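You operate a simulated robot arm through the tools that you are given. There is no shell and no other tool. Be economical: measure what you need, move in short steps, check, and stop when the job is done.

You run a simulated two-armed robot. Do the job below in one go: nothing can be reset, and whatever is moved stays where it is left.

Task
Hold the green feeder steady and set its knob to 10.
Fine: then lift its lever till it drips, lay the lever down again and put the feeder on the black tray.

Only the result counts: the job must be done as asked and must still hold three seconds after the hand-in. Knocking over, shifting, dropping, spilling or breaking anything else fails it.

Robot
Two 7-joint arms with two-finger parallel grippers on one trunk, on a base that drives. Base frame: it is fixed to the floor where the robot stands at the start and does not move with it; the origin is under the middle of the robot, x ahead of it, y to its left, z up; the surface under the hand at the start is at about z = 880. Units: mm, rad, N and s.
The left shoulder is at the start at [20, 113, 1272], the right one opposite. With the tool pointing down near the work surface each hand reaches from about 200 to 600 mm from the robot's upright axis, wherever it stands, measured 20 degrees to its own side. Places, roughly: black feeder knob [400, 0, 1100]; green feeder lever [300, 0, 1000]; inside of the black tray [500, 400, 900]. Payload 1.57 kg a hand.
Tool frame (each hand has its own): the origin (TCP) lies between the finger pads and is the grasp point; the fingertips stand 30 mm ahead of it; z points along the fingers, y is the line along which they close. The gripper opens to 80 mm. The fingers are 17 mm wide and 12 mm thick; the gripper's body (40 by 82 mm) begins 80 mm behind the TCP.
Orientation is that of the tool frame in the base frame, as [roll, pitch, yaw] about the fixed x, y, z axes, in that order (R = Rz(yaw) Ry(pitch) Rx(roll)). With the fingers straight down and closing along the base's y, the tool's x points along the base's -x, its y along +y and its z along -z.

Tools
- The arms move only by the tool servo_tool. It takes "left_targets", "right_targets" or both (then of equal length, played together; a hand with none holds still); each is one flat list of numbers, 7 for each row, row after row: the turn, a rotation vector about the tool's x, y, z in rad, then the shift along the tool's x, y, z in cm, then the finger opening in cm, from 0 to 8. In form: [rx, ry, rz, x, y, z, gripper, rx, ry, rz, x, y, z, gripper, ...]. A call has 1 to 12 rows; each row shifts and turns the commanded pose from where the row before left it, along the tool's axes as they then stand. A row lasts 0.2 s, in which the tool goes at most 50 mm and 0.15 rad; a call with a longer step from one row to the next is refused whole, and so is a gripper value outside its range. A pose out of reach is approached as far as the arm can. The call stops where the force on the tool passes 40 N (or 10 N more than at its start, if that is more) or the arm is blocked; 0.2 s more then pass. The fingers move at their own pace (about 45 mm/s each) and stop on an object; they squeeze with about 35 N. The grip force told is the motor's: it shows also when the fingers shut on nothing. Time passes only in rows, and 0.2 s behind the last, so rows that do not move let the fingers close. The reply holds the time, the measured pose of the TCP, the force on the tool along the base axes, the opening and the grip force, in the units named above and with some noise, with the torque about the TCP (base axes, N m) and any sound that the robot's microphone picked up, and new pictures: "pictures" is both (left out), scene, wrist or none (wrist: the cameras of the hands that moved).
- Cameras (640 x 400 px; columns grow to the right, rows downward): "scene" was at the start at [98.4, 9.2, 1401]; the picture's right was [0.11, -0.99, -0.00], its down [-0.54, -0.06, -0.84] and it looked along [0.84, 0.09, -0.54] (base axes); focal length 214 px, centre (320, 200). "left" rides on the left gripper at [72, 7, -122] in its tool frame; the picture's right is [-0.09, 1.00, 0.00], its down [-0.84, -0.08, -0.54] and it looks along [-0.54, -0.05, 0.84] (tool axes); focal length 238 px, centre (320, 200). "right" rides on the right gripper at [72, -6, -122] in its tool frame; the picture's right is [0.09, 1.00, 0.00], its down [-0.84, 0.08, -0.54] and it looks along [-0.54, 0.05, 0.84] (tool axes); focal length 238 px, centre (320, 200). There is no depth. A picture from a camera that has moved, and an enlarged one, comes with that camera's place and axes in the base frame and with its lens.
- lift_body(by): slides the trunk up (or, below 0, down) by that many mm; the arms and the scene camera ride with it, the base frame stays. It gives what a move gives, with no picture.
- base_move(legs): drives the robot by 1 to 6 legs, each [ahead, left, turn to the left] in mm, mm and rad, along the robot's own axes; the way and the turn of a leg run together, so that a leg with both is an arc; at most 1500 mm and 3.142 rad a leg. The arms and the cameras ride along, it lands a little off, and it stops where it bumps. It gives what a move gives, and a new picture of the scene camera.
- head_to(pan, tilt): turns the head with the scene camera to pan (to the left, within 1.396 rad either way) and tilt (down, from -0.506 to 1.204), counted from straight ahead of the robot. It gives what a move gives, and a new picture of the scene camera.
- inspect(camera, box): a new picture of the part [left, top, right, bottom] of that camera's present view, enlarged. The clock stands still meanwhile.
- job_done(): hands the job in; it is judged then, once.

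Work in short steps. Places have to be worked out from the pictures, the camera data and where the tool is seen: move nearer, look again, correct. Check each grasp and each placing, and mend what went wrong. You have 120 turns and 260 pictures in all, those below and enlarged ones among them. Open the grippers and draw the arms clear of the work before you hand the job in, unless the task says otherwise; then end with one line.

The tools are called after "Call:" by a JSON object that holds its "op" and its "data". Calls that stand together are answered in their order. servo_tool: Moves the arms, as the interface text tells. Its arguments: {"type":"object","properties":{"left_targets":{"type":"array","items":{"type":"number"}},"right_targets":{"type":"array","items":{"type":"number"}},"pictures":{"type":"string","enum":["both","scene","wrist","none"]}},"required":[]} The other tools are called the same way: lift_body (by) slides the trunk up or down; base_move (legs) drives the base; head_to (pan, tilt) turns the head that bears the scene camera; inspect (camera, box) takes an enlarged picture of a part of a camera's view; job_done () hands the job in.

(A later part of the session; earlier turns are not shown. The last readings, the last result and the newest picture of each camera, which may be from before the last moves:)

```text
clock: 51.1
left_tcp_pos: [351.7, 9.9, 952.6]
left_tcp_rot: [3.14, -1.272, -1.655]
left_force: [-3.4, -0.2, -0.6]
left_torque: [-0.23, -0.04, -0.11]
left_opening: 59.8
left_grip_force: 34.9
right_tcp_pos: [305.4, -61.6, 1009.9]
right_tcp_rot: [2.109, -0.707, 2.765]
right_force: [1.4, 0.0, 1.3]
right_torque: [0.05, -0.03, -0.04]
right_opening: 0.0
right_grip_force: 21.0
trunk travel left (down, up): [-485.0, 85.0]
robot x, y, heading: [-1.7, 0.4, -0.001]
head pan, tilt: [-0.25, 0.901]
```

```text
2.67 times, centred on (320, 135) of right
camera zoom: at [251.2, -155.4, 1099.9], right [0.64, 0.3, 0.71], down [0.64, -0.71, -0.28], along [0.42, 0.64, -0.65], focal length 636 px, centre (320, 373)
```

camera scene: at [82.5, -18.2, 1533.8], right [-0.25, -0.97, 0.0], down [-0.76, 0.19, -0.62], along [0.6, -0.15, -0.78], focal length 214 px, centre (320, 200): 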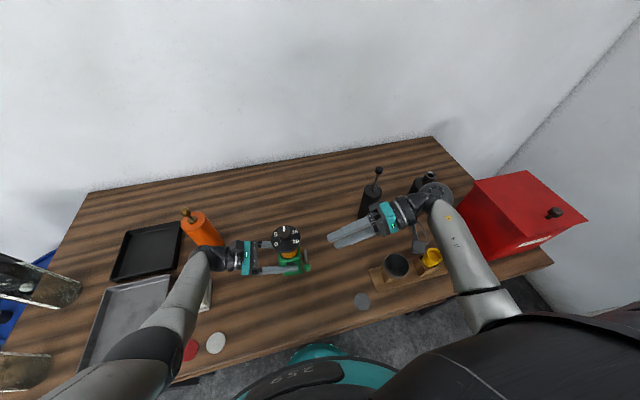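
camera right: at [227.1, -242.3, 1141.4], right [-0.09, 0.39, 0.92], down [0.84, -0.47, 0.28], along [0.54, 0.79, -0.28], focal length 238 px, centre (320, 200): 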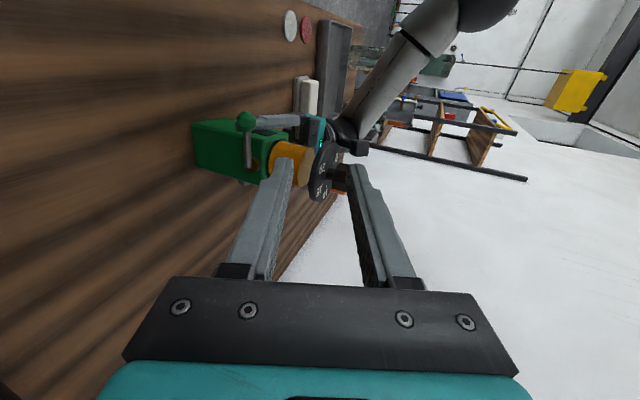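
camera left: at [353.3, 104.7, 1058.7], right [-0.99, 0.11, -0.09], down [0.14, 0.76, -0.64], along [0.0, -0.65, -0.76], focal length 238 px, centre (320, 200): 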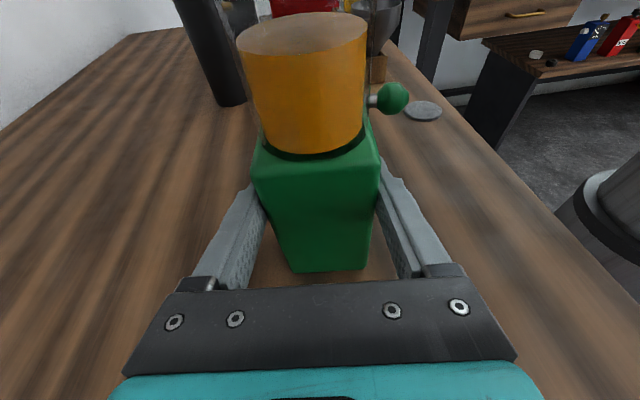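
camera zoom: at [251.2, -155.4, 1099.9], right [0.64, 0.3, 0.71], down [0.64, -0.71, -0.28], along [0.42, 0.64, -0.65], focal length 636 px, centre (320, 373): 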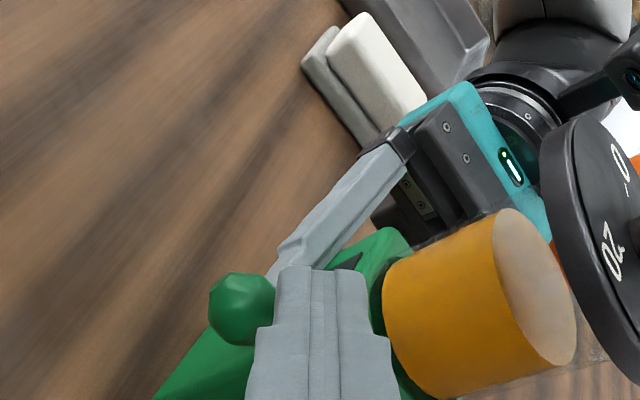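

The ball is back at its original place (≈(299, −38, 977)). I press a few millimetres more to see that it is on its stop.

Call:
{"op": "servo_tool", "data": {"right_targets": [0, 0, 0, -0.19, -0.33, 0.16, 0, 0, 0, 0, 0, 0, 0, 0], "pictures": "none"}}

Call:
{"op": "inspect", "data": {"camera": "scene", "box": [260, 210, 360, 280]}}

```text
clock: 51.7
left_tcp_pos: [350.7, 9.5, 953.2]
left_tcp_rot: [-3.139, -1.27, -1.655]
left_force: [-2.6, -0.5, 0.1]
left_torque: [-0.14, -0.37, -0.11]
left_opening: 59.8
left_grip_force: 35.0
right_tcp_pos: [305.3, -60.8, 1008.1]
right_tcp_rot: [2.104, -0.706, 2.77]
right_force: [3.4, -1.2, 14.8]
right_torque: [0.26, -0.08, -0.07]
right_opening: 0.0
right_grip_force: 21.3
trunk travel left (down, up): [-485.0, 85.0]
robot x, y, heading: [-1.3, 1.1, 0.002]
head pan, tilt: [-0.25, 0.901]
```

```text
5.71 times, centred on (310, 245) of scene
camera zoom: at [82.4, -19.2, 1533.9], right [-0.25, -0.97, 0.0], down [-0.76, 0.19, -0.62], along [0.6, -0.15, -0.78], focal length 1226 px, centre (377, -57)
```

zoom: 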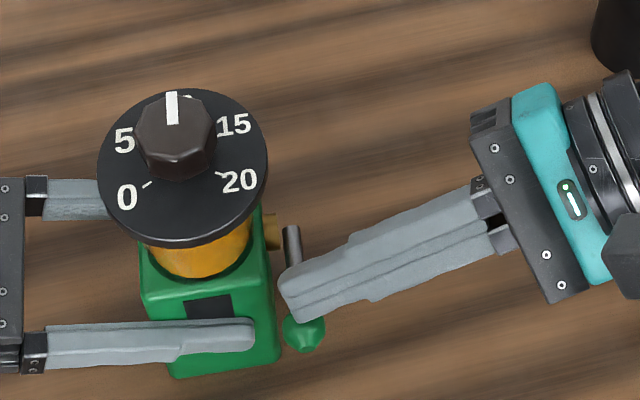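

15 N: it's on its stop. I lift off, retract the right hand and raise it clear.

Call:
{"op": "servo_tool", "data": {"right_targets": [0, 0, 0, 0.39, 0.39, -0.23, 0, 0, 0, 0, 0, 0, -4, 0, 0, 0, 0, 0, 0, -4, 0, 0, 0, 0, 0, 0, -4, 0, 0, 0, 0, 2.45, 2.44, -1.46, 0, 0, 0, 0, 2.45, 2.44, -1.46, 0, 0, 0, 0, 2.45, 2.44, -1.46, 0, 0, 0, 0, 2.45, 2.44, -1.46, 0, 0, 0, 0, 2.45, 2.44, -1.46, 0], "pictures": "none"}}

Call:
{"op": "head_to", "data": {"pan": 0.35, "tilt": 0.8}}

Call:
{"op": "inspect", "data": {"camera": "scene", "box": [150, 130, 450, 320]}}

```text
clock: 53.7
left_tcp_pos: [351.8, 10.4, 953.1]
left_tcp_rot: [3.14, -1.27, -1.653]
left_force: [2.1, 1.6, 0.2]
left_torque: [-0.05, 0.02, 0.0]
left_opening: 59.8
left_grip_force: 34.4
right_tcp_pos: [303.1, -168.3, 1245.4]
right_tcp_rot: [2.11, -0.711, 2.765]
right_force: [-0.7, -0.3, -0.4]
right_torque: [0.03, 0.03, 0.02]
right_opening: 0.1
right_grip_force: 21.7
trunk travel left (down, up): [-485.0, 85.0]
robot x, y, heading: [-2.2, 2.2, 0.002]
head pan, tilt: [-0.25, 0.901]
```

```text
clock: 54.7
left_tcp_pos: [352.1, 10.7, 953.5]
left_tcp_rot: [3.142, -1.272, -1.654]
left_force: [1.8, 1.4, 0.3]
left_torque: [-0.06, -0.11, 0.02]
left_opening: 59.9
left_grip_force: 34.6
right_tcp_pos: [303.8, -169.2, 1246.5]
right_tcp_rot: [2.112, -0.708, 2.769]
right_force: [-0.5, -0.9, -1.2]
right_torque: [-0.03, 0.02, 0.01]
right_opening: 0.1
right_grip_force: 21.4
trunk travel left (down, up): [-485.0, 85.0]
robot x, y, heading: [-3.1, -1.6, -0.004]
head pan, tilt: [0.351, 0.799]
camera scene: at [85.8, 27.7, 1541.6], right [0.34, -0.94, 0.0], down [-0.67, -0.25, -0.7], along [0.65, 0.24, -0.72], focal length 214 px, centre (320, 200)
```

scene: 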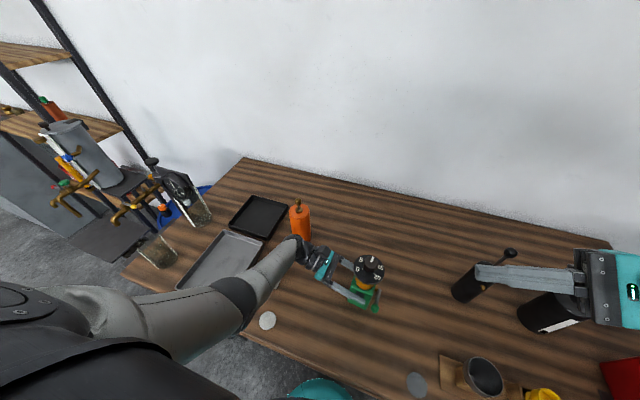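

```text
2.11 times, centred on (300, 225) of scene
camera zoom: at [85.8, 27.7, 1541.6], right [0.34, -0.94, 0.0], down [-0.67, -0.25, -0.7], along [0.65, 0.24, -0.72], focal length 452 px, centre (362, 147)
```

zoom: 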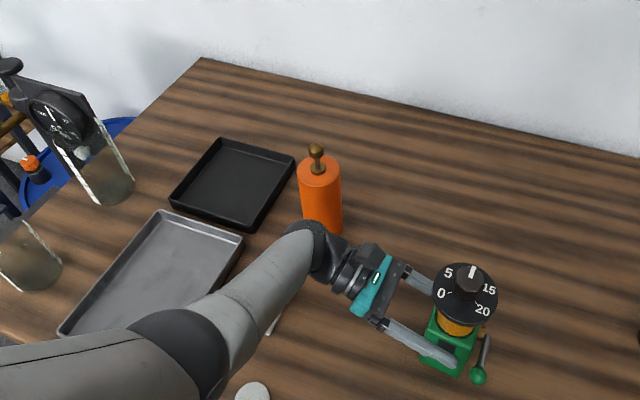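

Lever is laid down and the right hand is clear. The tray spans about x 422–588, y 355–518 with centre (505, 436). I lift the feeder a little first to check the hold.

Call:
{"op": "servo_tool", "data": {"left_targets": [0, 0, 0, 0.95, 0, -0.3, 4.5, 0, 0, 0, 0.95, 0, -0.3, 4.5, 0, 0, 0, 0.95, 0, -0.3, 4.5, 0, 0, 0, 0, 0, 0, 4.5], "pictures": "wrist"}}

```text
clock: 55.7
left_tcp_pos: [351.7, 10.8, 984.1]
left_tcp_rot: [3.133, -1.272, -1.648]
left_force: [0.5, 0.5, -6.1]
left_torque: [0.1, -0.02, 0.01]
left_opening: 59.6
left_grip_force: 35.2
right_tcp_pos: [304.9, -168.4, 1246.2]
right_tcp_rot: [2.113, -0.708, 2.769]
right_force: [0.7, -0.4, -0.1]
right_torque: [-0.03, 0.02, -0.01]
right_opening: 0.2
right_grip_force: 21.5
trunk travel left (down, up): [-485.0, 85.0]
robot x, y, heading: [1.9, 0.1, 0.001]
head pan, tilt: [0.351, 0.799]
camera left: at [353.4, 103.7, 1088.7], right [-0.99, 0.11, -0.09], down [0.14, 0.76, -0.64], along [-0.01, -0.65, -0.76], focal length 238 px, centre (320, 200)
```

left: 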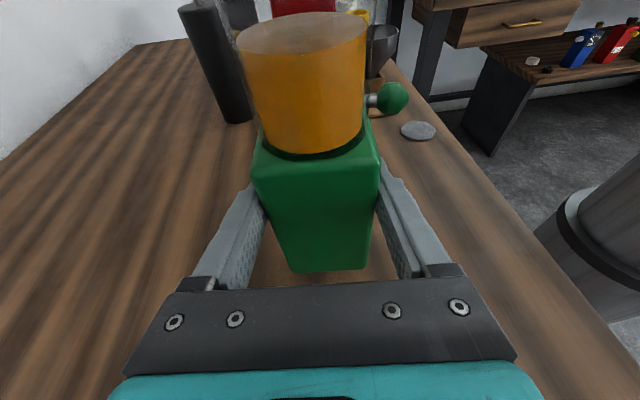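

Held well (≈0.6 kg). I raise it another 130 mm and move it left 150 mm.

Call:
{"op": "servo_tool", "data": {"left_targets": [0, 0, 0, 3.1, 0, -0.96, 4.5, 0, 0, 0, 3.1, 0, -0.96, 4.5, 0, 0, 0, 3.1, 0, -0.96, 4.5, 0, 0, 0, 3.1, 0, -0.96, 4.5, 0, 0, 0, -1.1, 0, -3.6, 4.5, 0, 0, 0, -1.1, 0, -3.6, 4.5, 0, 0, 0, -1.1, 0, -3.6, 4.5, 0, 0, 0, -1.1, 0, -3.6, 4.5, 0, 0, 0, 0, 0, 0, 4.5], "pictures": "scene"}}

```text
clock: 57.7
left_tcp_pos: [363.3, 160.5, 1115.4]
left_tcp_rot: [3.139, -1.273, -1.651]
left_force: [0.0, 0.8, -6.1]
left_torque: [0.1, -0.02, 0.01]
left_opening: 59.9
left_grip_force: 35.1
right_tcp_pos: [303.6, -168.2, 1244.4]
right_tcp_rot: [2.11, -0.709, 2.768]
right_force: [0.7, -0.1, -0.7]
right_torque: [-0.01, -0.01, 0.01]
right_opening: 0.1
right_grip_force: 21.7
trunk travel left (down, up): [-485.0, 85.0]
robot x, y, heading: [0.4, -2.4, 0.004]
head pan, tilt: [0.351, 0.799]
camera scene: at [85.8, 27.1, 1541.6], right [0.34, -0.94, 0.0], down [-0.67, -0.25, -0.7], along [0.65, 0.24, -0.72], focal length 214 px, centre (320, 200)
```

scene: 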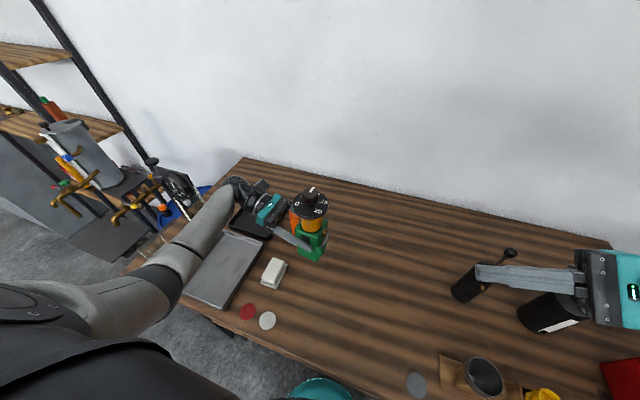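

Now I yaw the hand +0.87 rad about the vertical so it will end up reaching the tray from the robot's side.

Call:
{"op": "servo_tool", "data": {"left_targets": [0.1385, 0, -0.043, 0, 0, 0, 4.5, 0.1385, 0, -0.043, 0, 0, 0, 4.5, 0.1385, 0, -0.043, 0, 0, 0, 4.5, 0.1385, 0, -0.043, 0, 0, 0, 4.5, 0.1385, 0, -0.043, 0, 0, 0, 4.5, 0.1385, 0, -0.043, 0, 0, 0, 4.5, 0, 0, 0, 0, 0, 0, 4.5], "pictures": "scene"}}

```text
clock: 59.3
left_tcp_pos: [364.7, 160.4, 1114.5]
left_tcp_rot: [3.133, -1.272, -0.773]
left_force: [0.3, 0.2, -0.3]
left_torque: [-0.03, -0.05, -0.01]
left_opening: 53.0
left_grip_force: 34.9
right_tcp_pos: [304.8, -168.2, 1244.5]
right_tcp_rot: [2.11, -0.709, 2.766]
right_force: [0.5, 0.8, -0.8]
right_torque: [-0.03, 0.01, 0.01]
right_opening: 0.0
right_grip_force: 21.1
trunk travel left (down, up): [-485.0, 85.0]
robot x, y, heading: [5.9, -1.7, -0.003]
head pan, tilt: [0.351, 0.799]
camera scene: at [86.3, 27.9, 1541.6], right [0.34, -0.94, 0.0], down [-0.67, -0.25, -0.7], along [0.65, 0.24, -0.72], focal length 214 px, centre (320, 200)
```

scene: 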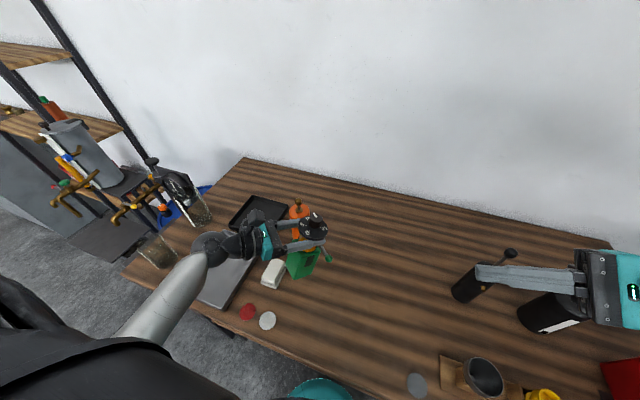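

The opening dropped to 53 mm and the weight vanished — the feeder may have slipped. I look at once.

Call:
{"op": "inspect", "data": {"camera": "scene", "box": [230, 180, 370, 300]}}

Call:
{"op": "inspect", "data": {"camera": "left", "box": [0, 0, 640, 400]}}

Call:
{"op": "inspect", "data": {"camera": "right", "box": [0, 0, 640, 400]}}

```text
3.33 times, centred on (300, 240) of scene
camera zoom: at [86.3, 27.9, 1541.6], right [0.34, -0.94, 0.0], down [-0.67, -0.25, -0.7], along [0.65, 0.24, -0.72], focal length 715 px, centre (387, 67)
```

zoom: 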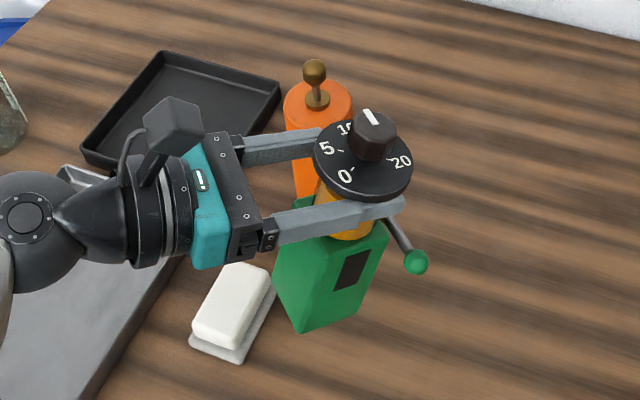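

```text
1.00 times, centred on (320, 200) of left (not enlarged: the box is as wide or as high as the picture)
camera zoom: at [292.4, 221.8, 1219.5], right [-0.72, -0.69, -0.09], down [-0.49, 0.59, -0.64], along [0.49, -0.42, -0.76], focal length 238 px, centre (320, 200)
```

zoom: 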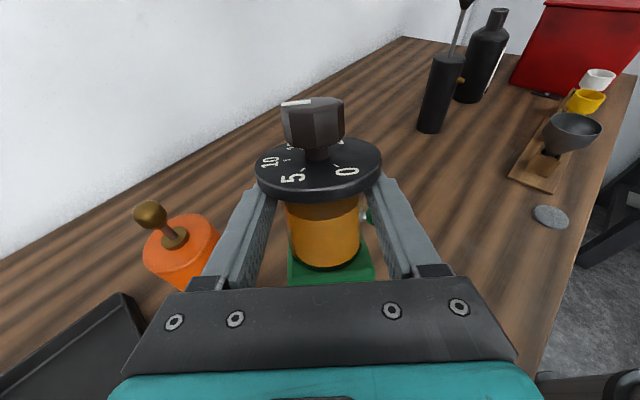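

```text
1.00 times, centred on (320, 200) of right (not enlarged: the box is as wide or as high as the picture)
camera zoom: at [250.9, -262.5, 1336.3], right [0.64, 0.3, 0.71], down [0.64, -0.71, -0.28], along [0.42, 0.64, -0.65], focal length 238 px, centre (320, 200)
```

zoom: 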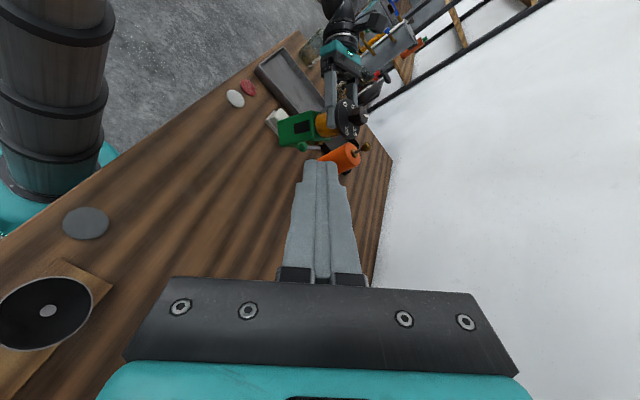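

The feeder slid down in the grip: the fingers now hold the amber jar just under the dial disc (disc ≈ z 1129, bottom ≈ z 950). I check that it is stable now.

Call:
{"op": "servo_tool", "data": {"left_targets": [0, 0, 0, 0, 0, 0, 4.5, 0, 0, 0, 0, 0, 0, 4.5], "pictures": "none"}}

Call:
{"op": "inspect", "data": {"camera": "left", "box": [180, 60, 460, 300]}}

Call:
{"op": "inspect", "data": {"camera": "right", "box": [250, 80, 390, 180]}}

```text
clock: 59.9
left_tcp_pos: [363.9, 159.5, 1114.5]
left_tcp_rot: [3.135, -1.27, -0.776]
left_force: [0.4, -0.9, 0.7]
left_torque: [-0.05, -0.02, 0.0]
left_opening: 53.3
left_grip_force: 35.3
right_tcp_pos: [304.0, -168.7, 1245.0]
right_tcp_rot: [2.113, -0.708, 2.77]
right_force: [-0.3, 0.3, -0.1]
right_torque: [-0.02, 0.0, 0.01]
right_opening: 0.0
right_grip_force: 21.2
trunk travel left (down, up): [-485.0, 85.0]
robot x, y, heading: [-0.5, 1.0, -0.002]
head pan, tilt: [0.351, 0.799]
```

```text
1.67 times, centred on (320, 180) of left
camera zoom: at [292.1, 221.5, 1219.6], right [-0.72, -0.69, -0.09], down [-0.49, 0.59, -0.64], along [0.49, -0.42, -0.76], focal length 397 px, centre (320, 233)
```

zoom: 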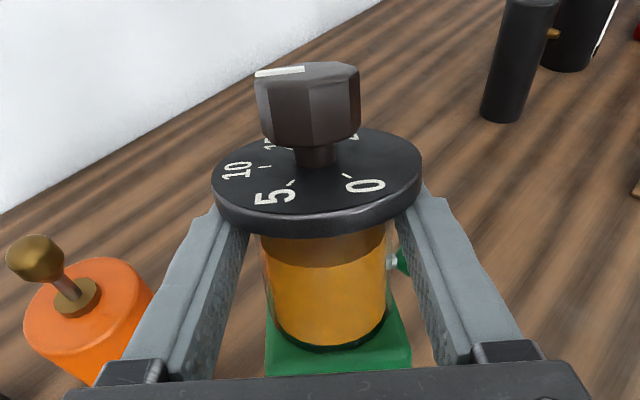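

```text
4.00 times, centred on (320, 130) of right
camera zoom: at [250.4, -262.8, 1336.3], right [0.64, 0.3, 0.71], down [0.65, -0.71, -0.28], along [0.42, 0.64, -0.65], focal length 953 px, centre (320, 480)
```

zoom: 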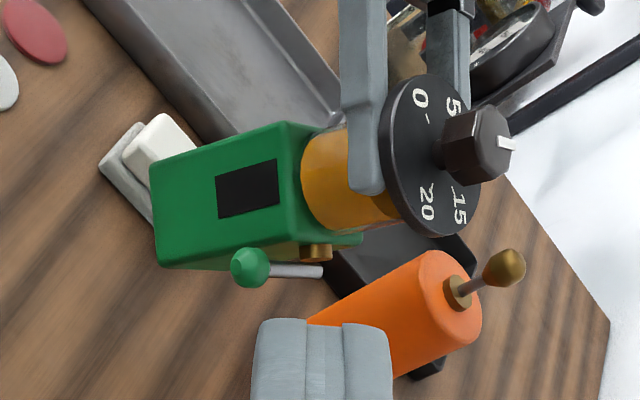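

The weight still reads zero, so I raise the hand 30 mm straight up and compare, to learn what's carrying the feeder.

Call:
{"op": "servo_tool", "data": {"left_targets": [0, 0, 0, 0.95, 0, -0.3, 4.5, 0, 0, 0, 0.95, 0, -0.3, 4.5, 0, 0, 0, 0.95, 0, -0.3, 4.5, 0, 0, 0, 0, 0, 0, 4.5], "pictures": "wrist"}}

Call:
{"op": "inspect", "data": {"camera": "right", "box": [250, 80, 390, 180]}}

Call:
{"op": "inspect", "data": {"camera": "scene", "box": [230, 180, 370, 300]}}

```text
clock: 60.9
left_tcp_pos: [363.3, 161.2, 1143.9]
left_tcp_rot: [3.135, -1.272, -0.776]
left_force: [-0.7, 0.4, -6.8]
left_torque: [-0.03, -0.07, -0.01]
left_opening: 53.3
left_grip_force: 35.3
right_tcp_pos: [305.8, -167.9, 1244.2]
right_tcp_rot: [2.113, -0.709, 2.768]
right_force: [-0.6, -0.7, 0.5]
right_torque: [-0.02, -0.04, 0.05]
right_opening: 0.0
right_grip_force: 21.5
trunk travel left (down, up): [-485.0, 85.0]
robot x, y, heading: [-1.4, -2.2, -0.0]
head pan, tilt: [0.351, 0.799]
camera left: at [292.4, 221.7, 1249.0], right [-0.72, -0.69, -0.09], down [-0.49, 0.59, -0.64], along [0.49, -0.42, -0.76], focal length 238 px, centre (320, 200)
```

left: 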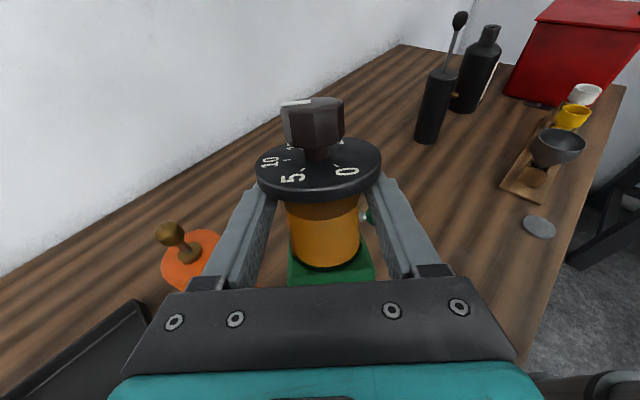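

```text
4.00 times, centred on (320, 130) of right
camera zoom: at [250.5, -262.8, 1336.3], right [0.64, 0.3, 0.71], down [0.65, -0.71, -0.28], along [0.42, 0.64, -0.65], focal length 953 px, centre (320, 480)
```

zoom: 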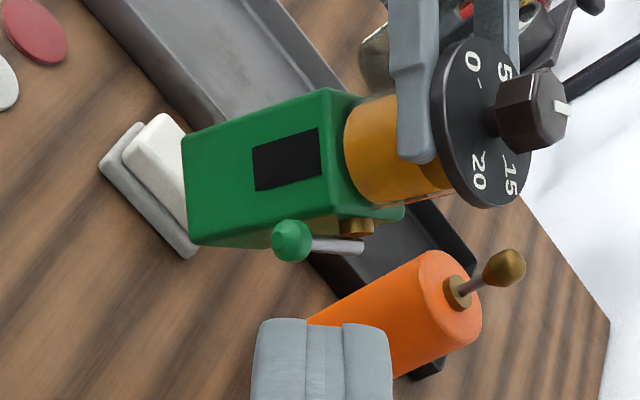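

```text
3.33 times, centred on (300, 240) of scene
camera zoom: at [85.9, 27.7, 1541.6], right [0.34, -0.94, 0.0], down [-0.67, -0.25, -0.7], along [0.65, 0.24, -0.72], focal length 715 px, centre (387, 67)
```

zoom: 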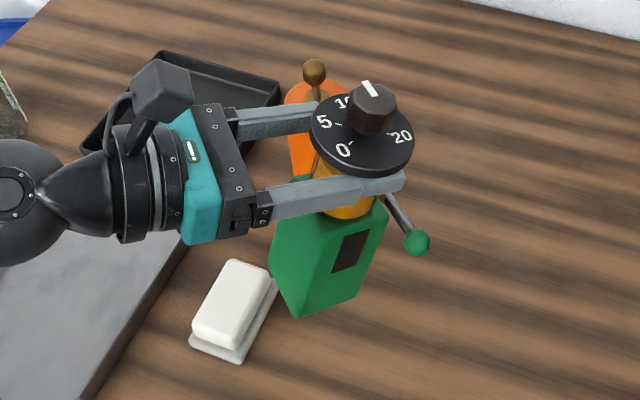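

It hangs securely now under the disc (6.8 N, moves with the hand), tilted with the hand by 0.3 rad. I level the hand slowly so the feeder is upright, raise it 56 mm, then move left toward the tray in front of the orange bottle.

Call:
{"op": "servo_tool", "data": {"left_targets": [0, 0.075, 0, 0, 0, 0, 4.5, 0, 0.075, 0, 0, 0, 0, 4.5, 0, 0.075, 0, 0, 0, 0, 4.5, 0, 0.075, 0, 0, 0, 0, 4.5, 0, 0, 0, 2.8, 0, 0, 4.5, 0, 0, 0, 2.8, 0, 0, 4.5, 0, 0, 0, 0, 0, 0, 4.5], "pictures": "scene"}}

Call:
{"op": "inspect", "data": {"camera": "right", "box": [250, 60, 390, 180]}}

```text
clock: 62.5
left_tcp_pos: [362.9, 159.1, 1202.0]
left_tcp_rot: [1.616, -1.569, 0.74]
left_force: [-1.2, 0.0, -7.2]
left_torque: [0.1, 0.06, 0.02]
left_opening: 53.0
left_grip_force: 34.6
right_tcp_pos: [303.5, -168.6, 1246.0]
right_tcp_rot: [2.112, -0.708, 2.768]
right_force: [-1.2, -0.4, 0.3]
right_torque: [0.01, -0.01, 0.04]
right_opening: 0.0
right_grip_force: 21.4
trunk travel left (down, up): [-485.0, 85.0]
robot x, y, heading: [-2.7, 0.9, -0.001]
head pan, tilt: [0.351, 0.799]
camera scene: at [85.9, 27.6, 1541.6], right [0.34, -0.94, 0.0], down [-0.67, -0.25, -0.7], along [0.65, 0.24, -0.72], focal length 214 px, centre (320, 200)
```

scene: 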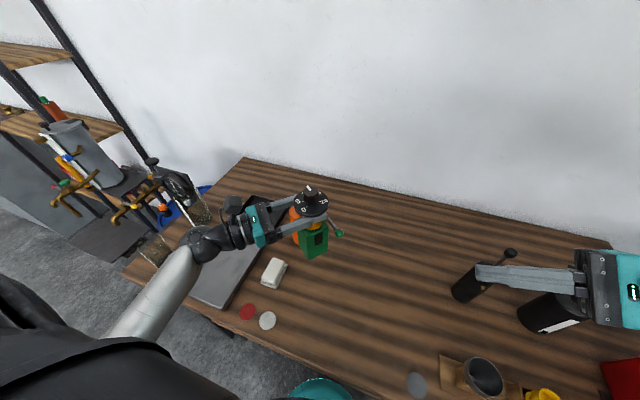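

```text
3.33 times, centred on (320, 120) of right
camera zoom: at [250.5, -262.8, 1336.3], right [0.64, 0.3, 0.71], down [0.65, -0.71, -0.28], along [0.42, 0.64, -0.65], focal length 794 px, centre (320, 467)
```

zoom: 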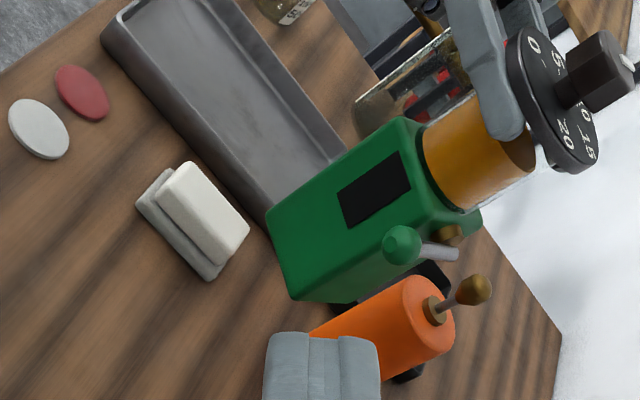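

Upright now and stable. I move it to about (380, 330).

Call:
{"op": "servo_tool", "data": {"left_targets": [0, 0, 0, 0, -2.67, -2.14, 4.5, 0, 0, 0, 0, -2.67, -2.14, 4.5, 0, 0, 0, 0, -2.67, -2.14, 4.5, 0, 0, 0, 0, -2.67, -2.14, 4.5, 0, 0, 0, 0, -2.67, -2.14, 4.5, 0, 0, 0, 0, 0, 0, 4.5], "pictures": "scene"}}

```text
clock: 63.9
left_tcp_pos: [382.6, 329.7, 1200.8]
left_tcp_rot: [1.333, -1.568, 1.024]
left_force: [0.4, 0.8, -5.7]
left_torque: [0.09, 0.03, 0.02]
left_opening: 53.3
left_grip_force: 35.3
right_tcp_pos: [304.1, -169.0, 1246.2]
right_tcp_rot: [2.111, -0.708, 2.769]
right_force: [0.5, 0.2, -1.1]
right_torque: [-0.02, -0.02, 0.03]
right_opening: 0.1
right_grip_force: 21.8
trunk travel left (down, up): [-485.0, 85.0]
robot x, y, heading: [-3.0, -0.6, -0.002]
head pan, tilt: [0.351, 0.799]
camera scene: at [85.7, 27.3, 1541.6], right [0.34, -0.94, 0.0], down [-0.67, -0.25, -0.7], along [0.65, 0.24, -0.72], focal length 214 px, centre (320, 200)
```

scene: 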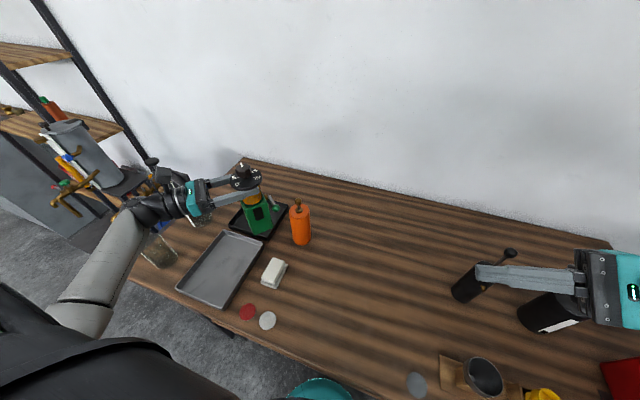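

Still holding. I yaw the hand another +0.6 rad slowly.

Call:
{"op": "servo_tool", "data": {"left_targets": [0.075, 0, 0, 0, 0, 0, 4.5, 0.075, 0, 0, 0, 0, 0, 4.5, 0.075, 0, 0, 0, 0, 0, 4.5, 0.075, 0, 0, 0, 0, 0, 4.5, 0.075, 0, 0, 0, 0, 0, 4.5, 0.075, 0, 0, 0, 0, 0, 4.5, 0.075, 0, 0, 0, 0, 0, 4.5, 0.075, 0, 0, 0, 0, 0, 4.5, 0, 0, 0, 0, 0, 0, 4.5], "pictures": "wrist"}}

```text
clock: 65.9
left_tcp_pos: [383.8, 330.0, 1200.3]
left_tcp_rot: [1.893, -1.57, 1.069]
left_force: [0.3, 0.5, -7.5]
left_torque: [0.04, 0.05, -0.01]
left_opening: 53.3
left_grip_force: 34.3
right_tcp_pos: [303.9, -167.7, 1245.7]
right_tcp_rot: [2.113, -0.708, 2.767]
right_force: [-0.2, -0.3, 0.0]
right_torque: [0.0, 0.02, 0.02]
right_opening: 0.1
right_grip_force: 21.3
trunk travel left (down, up): [-485.0, 85.0]
robot x, y, heading: [-2.6, -1.2, 0.0]
head pan, tilt: [0.351, 0.799]
camera left: at [262.5, 344.9, 1272.5], right [-0.18, -0.98, -0.09], down [-0.52, 0.17, -0.84], along [0.83, -0.1, -0.54], focal length 238 px, centre (320, 200)
```

left: 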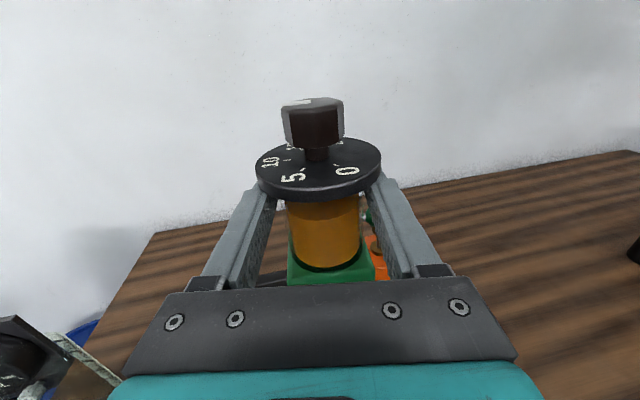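

I move over the tray centre: TCP to about (497, 437).

Call:
{"op": "servo_tool", "data": {"left_targets": [0, 0, 0, 0, -3.13, 2.32, 4.5, 0, 0, 0, 0, -3.13, 2.32, 4.5, 0, 0, 0, 0, -3.13, 2.32, 4.5, 0, 0, 0, 0, -3.13, 2.32, 4.5, 0, 0, 0, 0, 0, 0, 4.5], "pictures": "both"}}

Call:
{"op": "inspect", "data": {"camera": "scene", "box": [160, 120, 340, 300]}}

Call:
{"op": "inspect", "data": {"camera": "right", "box": [250, 0, 490, 180]}}

```text
clock: 67.1
left_tcp_pos: [496.7, 433.9, 1199.9]
left_tcp_rot: [2.396, -1.568, 0.561]
left_force: [-0.3, -0.2, -7.1]
left_torque: [0.02, 0.09, -0.03]
left_opening: 53.2
left_grip_force: 34.6
right_tcp_pos: [303.5, -168.3, 1245.3]
right_tcp_rot: [2.113, -0.709, 2.767]
right_force: [-0.1, 0.0, -0.1]
right_torque: [0.02, -0.01, -0.01]
right_opening: 0.2
right_grip_force: 21.8
trunk travel left (down, up): [-485.0, 85.0]
robot x, y, heading: [-0.3, 2.7, 0.001]
head pan, tilt: [0.351, 0.799]
camera scene: at [85.4, 27.7, 1541.6], right [0.34, -0.94, 0.0], down [-0.67, -0.25, -0.7], along [0.65, 0.24, -0.72], focal length 214 px, centre (320, 200)
camera left: at [375.2, 450.3, 1272.5], right [-0.18, -0.98, -0.09], down [-0.52, 0.17, -0.84], along [0.83, -0.1, -0.54], focal length 238 px, centre (320, 200)
```

scene: 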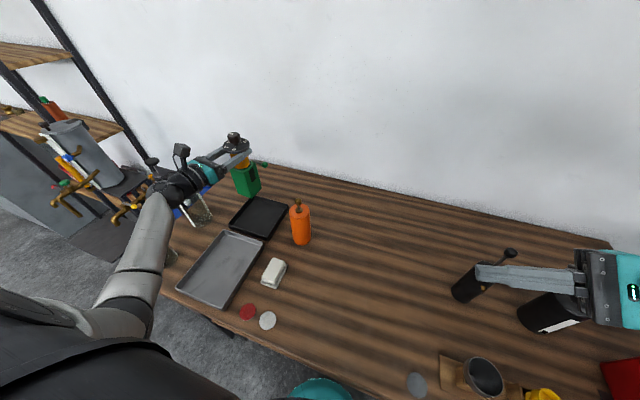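
left: 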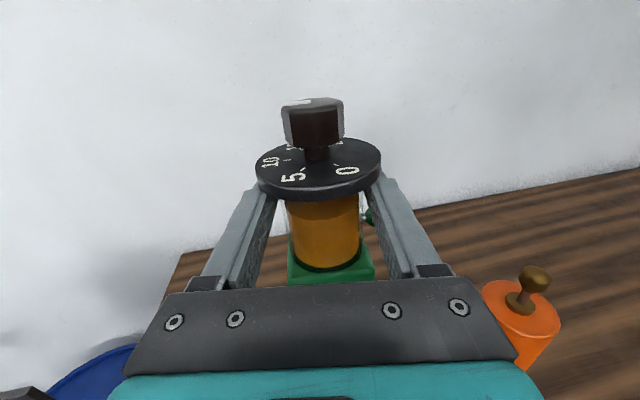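

```text
2.22 times, centred on (250, 210) of scene
camera zoom: at [85.4, 27.7, 1541.6], right [0.34, -0.94, 0.0], down [-0.67, -0.25, -0.7], along [0.65, 0.24, -0.72], focal length 477 px, centre (476, 178)
```

zoom: 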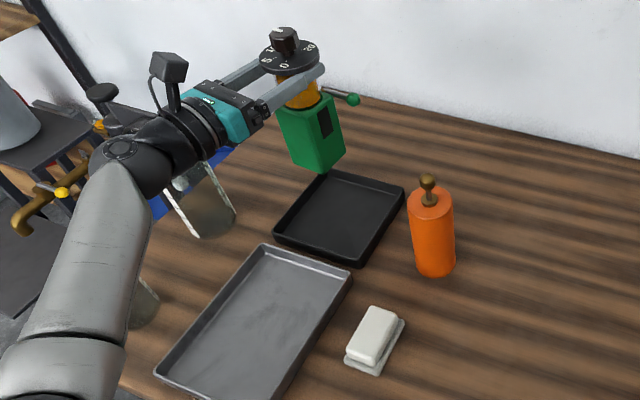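

```text
2.22 times, centred on (370, 90) of right
camera zoom: at [250.0, -262.7, 1336.4], right [0.64, 0.3, 0.71], down [0.65, -0.71, -0.28], along [0.42, 0.64, -0.65], focal length 530 px, centre (209, 444)
```

zoom: 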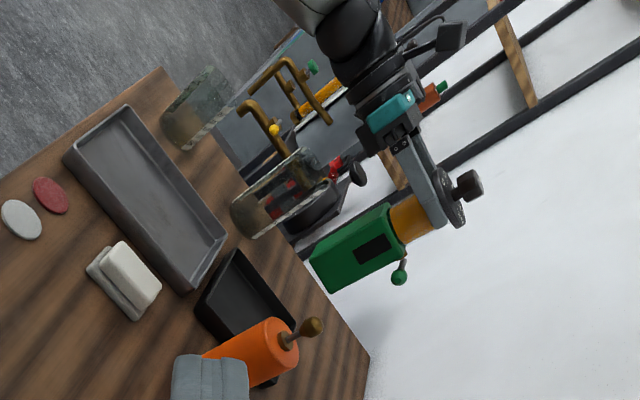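

Feeder is over the tray. I lower the trunk by 110 mm (rigidly, keeping the arm pose), leaving about 40 mm to the tray floor.

Call:
{"op": "lift_body", "data": {"by": -110}}

Call:
{"op": "inspect", "data": {"camera": "scene", "box": [160, 80, 380, 280]}}

Call:
{"op": "inspect", "data": {"camera": "right", "box": [250, 0, 490, 180]}}

```text
clock: 68.5
left_tcp_pos: [496.3, 434.6, 1089.4]
left_tcp_rot: [2.08, -1.569, 0.88]
left_force: [-0.6, 0.1, -6.4]
left_torque: [0.01, 0.09, -0.03]
left_opening: 53.5
left_grip_force: 34.7
right_tcp_pos: [304.8, -168.1, 1134.4]
right_tcp_rot: [2.111, -0.709, 2.767]
right_force: [0.2, 0.1, 0.9]
right_torque: [-0.01, -0.03, -0.02]
right_opening: 0.0
right_grip_force: 21.1
trunk travel left (down, up): [-375.0, 195.0]
robot x, y, heading: [-4.4, -0.4, -0.001]
head pan, tilt: [0.351, 0.799]
```

```text
2.00 times, centred on (270, 180) of scene
camera zoom: at [85.9, 28.0, 1431.7], right [0.34, -0.94, 0.0], down [-0.67, -0.25, -0.7], along [0.65, 0.24, -0.72], focal length 429 px, centre (420, 240)
```

zoom: 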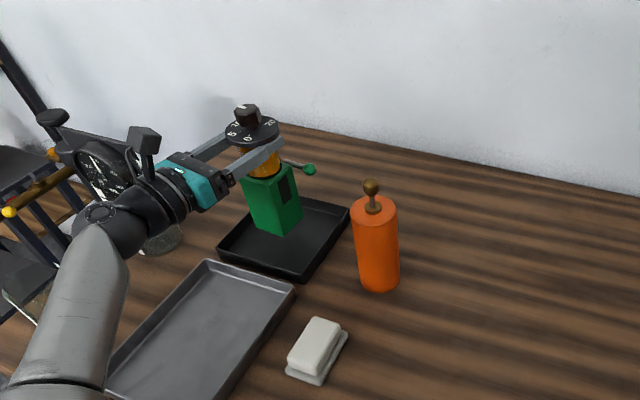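

```text
2.22 times, centred on (370, 90) of right
camera zoom: at [250.5, -262.5, 1226.4], right [0.64, 0.3, 0.71], down [0.65, -0.71, -0.28], along [0.42, 0.64, -0.65], focal length 530 px, centre (209, 444)
```

zoom: 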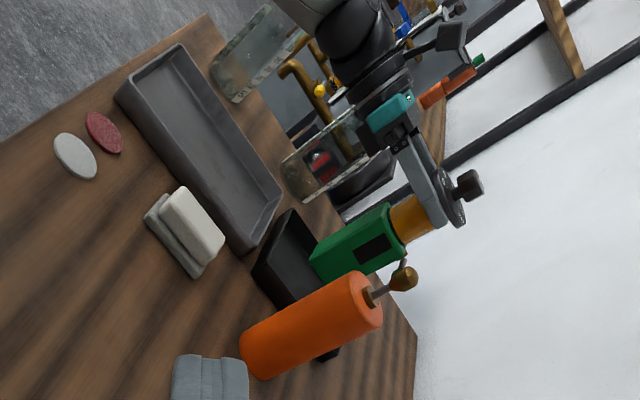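

Centred over the tray with ~40 mm to go. I lower 30 mm with the arm.

Call:
{"op": "servo_tool", "data": {"left_targets": [0, 0, 0, -1.0, 0, 0, 4.5, 0, 0, 0, -1.0, 0, 0, 4.5, 0, 0, 0, -1.0, 0, 0, 4.5, 0, 0, 0, 0, 0, 0, 4.5], "pictures": "none"}}

Call:
{"op": "inspect", "data": {"camera": "scene", "box": [220, 110, 340, 230]}}

```text
clock: 69.5
left_tcp_pos: [497.5, 435.1, 1059.5]
left_tcp_rot: [1.903, -1.57, 1.056]
left_force: [0.8, 0.9, -7.1]
left_torque: [0.02, 0.08, 0.01]
left_opening: 53.4
left_grip_force: 34.7
right_tcp_pos: [303.5, -167.7, 1135.1]
right_tcp_rot: [2.112, -0.708, 2.767]
right_force: [-0.2, -0.1, -1.0]
right_torque: [0.02, -0.02, -0.01]
right_opening: 0.1
right_grip_force: 21.3
trunk travel left (down, up): [-375.0, 195.0]
robot x, y, heading: [-3.9, 0.8, 0.003]
head pan, tilt: [0.351, 0.799]
```

```text
3.33 times, centred on (280, 170) of scene
camera zoom: at [86.0, 28.0, 1431.6], right [0.34, -0.94, 0.0], down [-0.67, -0.25, -0.7], along [0.65, 0.24, -0.72], focal length 715 px, centre (453, 300)
```

zoom: 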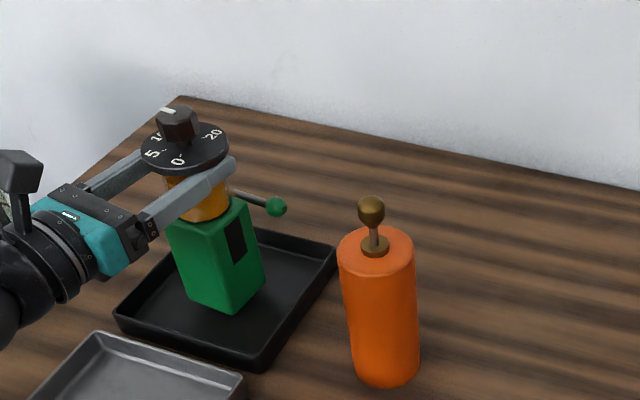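

Close to the floor now. I lower in 3 mm steps and watch the weight come off.

Call:
{"op": "servo_tool", "data": {"left_targets": [0, 0, 0, -0.3, 0, 0, 4.5, 0, 0, 0, -0.3, 0, 0, 4.5, 0, 0, 0, 0, 0, 0, 4.5], "pictures": "none"}}

```text
clock: 70.3
left_tcp_pos: [496.1, 435.9, 1054.4]
left_tcp_rot: [2.113, -1.57, 0.846]
left_force: [0.0, 0.5, -6.1]
left_torque: [0.0, 0.07, 0.0]
left_opening: 53.0
left_grip_force: 35.4
right_tcp_pos: [304.4, -168.3, 1135.1]
right_tcp_rot: [2.112, -0.709, 2.767]
right_force: [0.4, 0.2, 0.0]
right_torque: [0.03, 0.02, 0.07]
right_opening: 0.0
right_grip_force: 21.2
trunk travel left (down, up): [-375.0, 195.0]
robot x, y, heading: [-0.8, 0.2, -0.001]
head pan, tilt: [0.351, 0.799]
```

Still hanging; two more 3 mm steps.

Call:
{"op": "servo_tool", "data": {"left_targets": [0, 0, 0, -0.3, 0, 0, 4.5, 0, 0, 0, 0, 0, 0, 4.5], "pictures": "none"}}

Call:
{"op": "servo_tool", "data": {"left_targets": [0, 0, 0, -0.3, 0, 0, 4.5, 0, 0, 0, 0, 0, 0, 4.5], "pictures": "none"}}

```text
clock: 70.9
left_tcp_pos: [495.7, 435.9, 1050.2]
left_tcp_rot: [2.199, -1.568, 0.76]
left_force: [0.2, -0.4, -6.6]
left_torque: [0.03, 0.13, 0.02]
left_opening: 53.3
left_grip_force: 34.9
right_tcp_pos: [304.7, -168.7, 1135.6]
right_tcp_rot: [2.112, -0.707, 2.766]
right_force: [-0.8, -0.5, 0.5]
right_torque: [0.0, -0.01, 0.03]
right_opening: 0.0
right_grip_force: 21.7
trunk travel left (down, up): [-375.0, 195.0]
robot x, y, heading: [-0.7, 0.1, -0.004]
head pan, tilt: [0.351, 0.799]
```

```text
clock: 71.5
left_tcp_pos: [496.3, 435.6, 1049.1]
left_tcp_rot: [1.71, -1.569, 1.25]
left_force: [0.0, -0.2, -5.1]
left_torque: [0.04, 0.03, -0.02]
left_opening: 53.4
left_grip_force: 35.0
right_tcp_pos: [304.6, -168.0, 1135.5]
right_tcp_rot: [2.111, -0.71, 2.767]
right_force: [-0.5, 0.1, -0.7]
right_torque: [0.02, -0.01, 0.0]
right_opening: 0.0
right_grip_force: 20.9
trunk travel left (down, up): [-375.0, 195.0]
robot x, y, heading: [-0.9, -0.1, -0.001]
head pan, tilt: [0.351, 0.799]
```

Call:
{"op": "servo_tool", "data": {"left_targets": [0, 0, 0, -0.3, 0, 0, 4.5, 0, 0, 0, 0, 0, 0, 4.5], "pictures": "none"}}

Call:
{"op": "inspect", "data": {"camera": "scene", "box": [220, 110, 340, 230]}}

```text
clock: 72.1
left_tcp_pos: [495.1, 435.4, 1049.0]
left_tcp_rot: [0.132, -1.569, 2.831]
left_force: [-3.0, 0.2, 3.1]
left_torque: [-0.09, 0.05, -0.05]
left_opening: 53.1
left_grip_force: 35.5
right_tcp_pos: [303.5, -168.6, 1136.0]
right_tcp_rot: [2.108, -0.711, 2.77]
right_force: [0.9, 0.7, -0.1]
right_torque: [0.01, 0.01, -0.03]
right_opening: 0.0
right_grip_force: 21.3
trunk travel left (down, up): [-375.0, 195.0]
robot x, y, heading: [-1.3, -1.1, -0.005]
head pan, tilt: [0.351, 0.799]
```

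```text
3.33 times, centred on (280, 170) of scene
camera zoom: at [84.9, 27.3, 1431.7], right [0.34, -0.94, 0.0], down [-0.67, -0.25, -0.7], along [0.66, 0.24, -0.72], focal length 715 px, centre (453, 300)
```

zoom: 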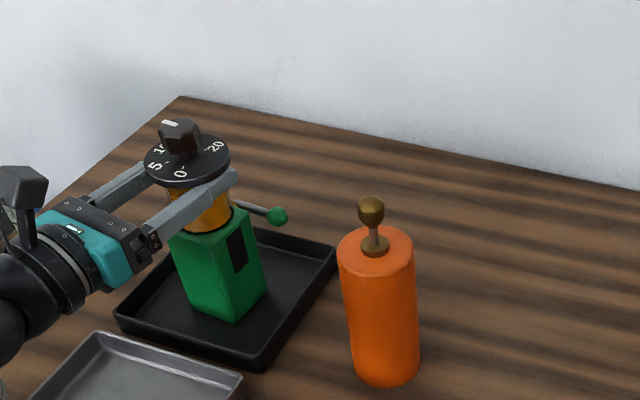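

The feeder now stands on the tray (force has reversed). I open the left fingers gently and check that it stays upright.

Call:
{"op": "servo_tool", "data": {"left_targets": [0, 0, 0, 0, 0, 0, 5.6, 0, 0, 0, 0, 0, 0, 6.5, 0, 0, 0, 0, 0, 0, 7.8, 0, 0, 0, 0, 0, 0, 7.8], "pictures": "wrist"}}

Call:
{"op": "inspect", "data": {"camera": "scene", "box": [220, 110, 340, 230]}}

```text
clock: 73.1
left_tcp_pos: [497.1, 435.0, 1046.0]
left_tcp_rot: [2.0, -1.569, 0.957]
left_force: [-0.6, -0.8, 0.9]
left_torque: [0.02, 0.02, -0.01]
left_opening: 78.1
left_grip_force: 0.1
right_tcp_pos: [304.3, -168.3, 1136.4]
right_tcp_rot: [2.112, -0.71, 2.769]
right_force: [-0.4, 0.0, 0.1]
right_torque: [0.0, -0.01, -0.03]
right_opening: 0.0
right_grip_force: 21.3
trunk travel left (down, up): [-375.0, 195.0]
robot x, y, heading: [0.2, 1.6, -0.002]
head pan, tilt: [0.351, 0.799]
camera left: at [374.9, 449.6, 1118.6], right [-0.18, -0.98, -0.09], down [-0.52, 0.17, -0.84], along [0.83, -0.1, -0.54], focal length 238 px, centre (320, 200)
```

left: 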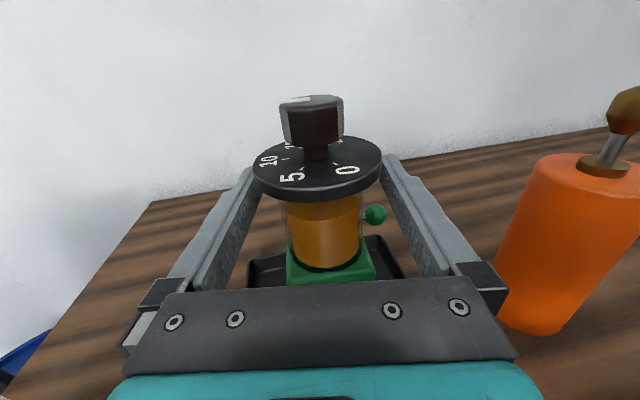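

```text
3.33 times, centred on (280, 170) of scene
camera zoom: at [85.5, 27.5, 1431.6], right [0.34, -0.94, 0.0], down [-0.67, -0.25, -0.7], along [0.65, 0.24, -0.72], focal length 715 px, centre (453, 300)
```

zoom: 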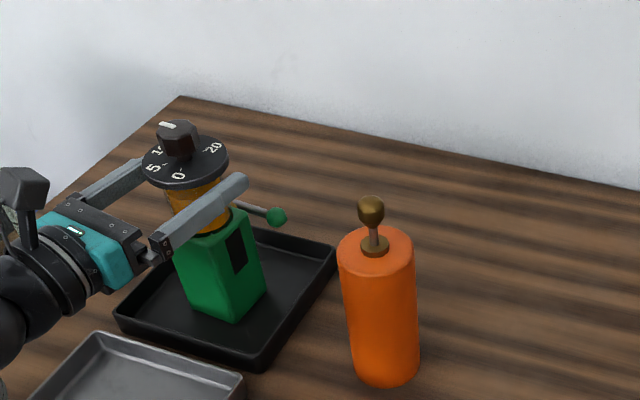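

It stands. I open fully and draw the left hand straight back.

Call:
{"op": "servo_tool", "data": {"left_targets": [0, 0, 0, 0, 0, 0, 8, 0, 0, 0, 0, 0, -2, 8, 0, 0, 0, 0, 0, -3, 8, 0, 0, 0, 0, 0, -4, 8, 0, 0, 0, 0, 0, -4, 8, 0, 0, 0, 0, 0, 0, 8], "pictures": "wrist"}}

Call:
{"op": "inspect", "data": {"camera": "scene", "box": [220, 110, 340, 230]}}

Call:
{"op": "inspect", "data": {"camera": "left", "box": [240, 100, 400, 260]}}

```text
clock: 74.5
left_tcp_pos: [368.3, 457.6, 1047.2]
left_tcp_rot: [1.96, -1.568, 0.998]
left_force: [0.3, -0.3, -0.2]
left_torque: [-0.03, -0.01, 0.01]
left_opening: 80.0
left_grip_force: 0.1
right_tcp_pos: [304.1, -168.6, 1136.1]
right_tcp_rot: [2.112, -0.709, 2.769]
right_force: [0.8, 0.2, -0.2]
right_torque: [0.03, -0.04, 0.0]
right_opening: 0.0
right_grip_force: 20.9
trunk travel left (down, up): [-375.0, 195.0]
robot x, y, heading: [-3.3, -0.6, 0.002]
head pan, tilt: [0.351, 0.799]
camera left: at [247.6, 471.7, 1119.2], right [-0.18, -0.98, -0.09], down [-0.52, 0.17, -0.84], along [0.83, -0.1, -0.54], focal length 238 px, centre (320, 200)
```

left: 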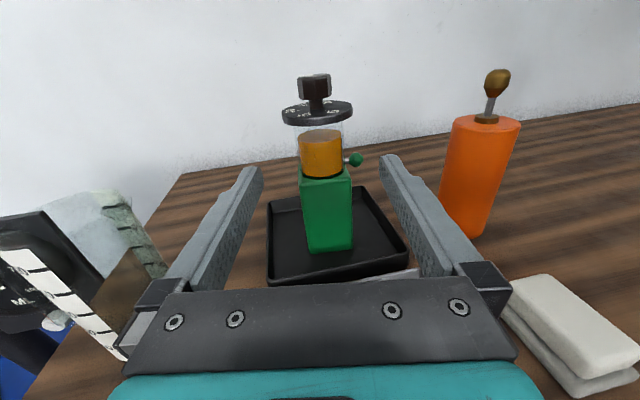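

```text
3.33 times, centred on (280, 170) of scene
camera zoom: at [85.7, 27.5, 1431.6], right [0.34, -0.94, 0.0], down [-0.67, -0.25, -0.7], along [0.65, 0.24, -0.72], focal length 715 px, centre (453, 300)
```

zoom: 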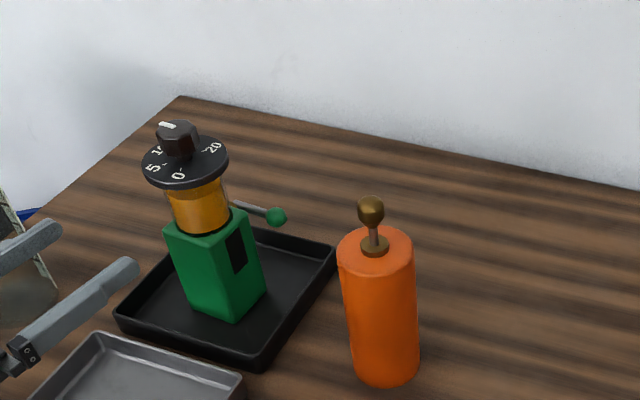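

```text
2.50 times, centred on (320, 180) of left
camera zoom: at [247.6, 471.7, 1119.2], right [-0.18, -0.98, -0.09], down [-0.52, 0.17, -0.84], along [0.83, -0.1, -0.54], focal length 596 px, centre (320, 250)
```

zoom: 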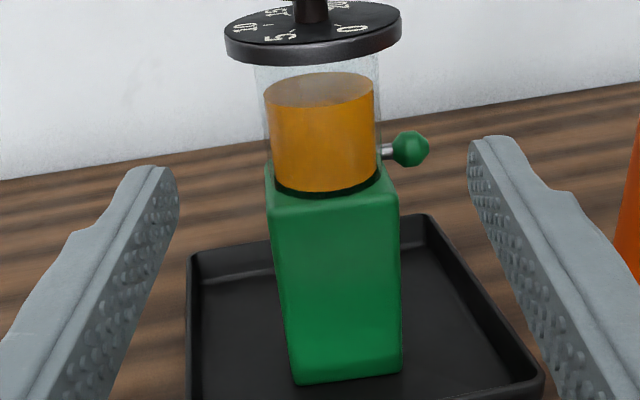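

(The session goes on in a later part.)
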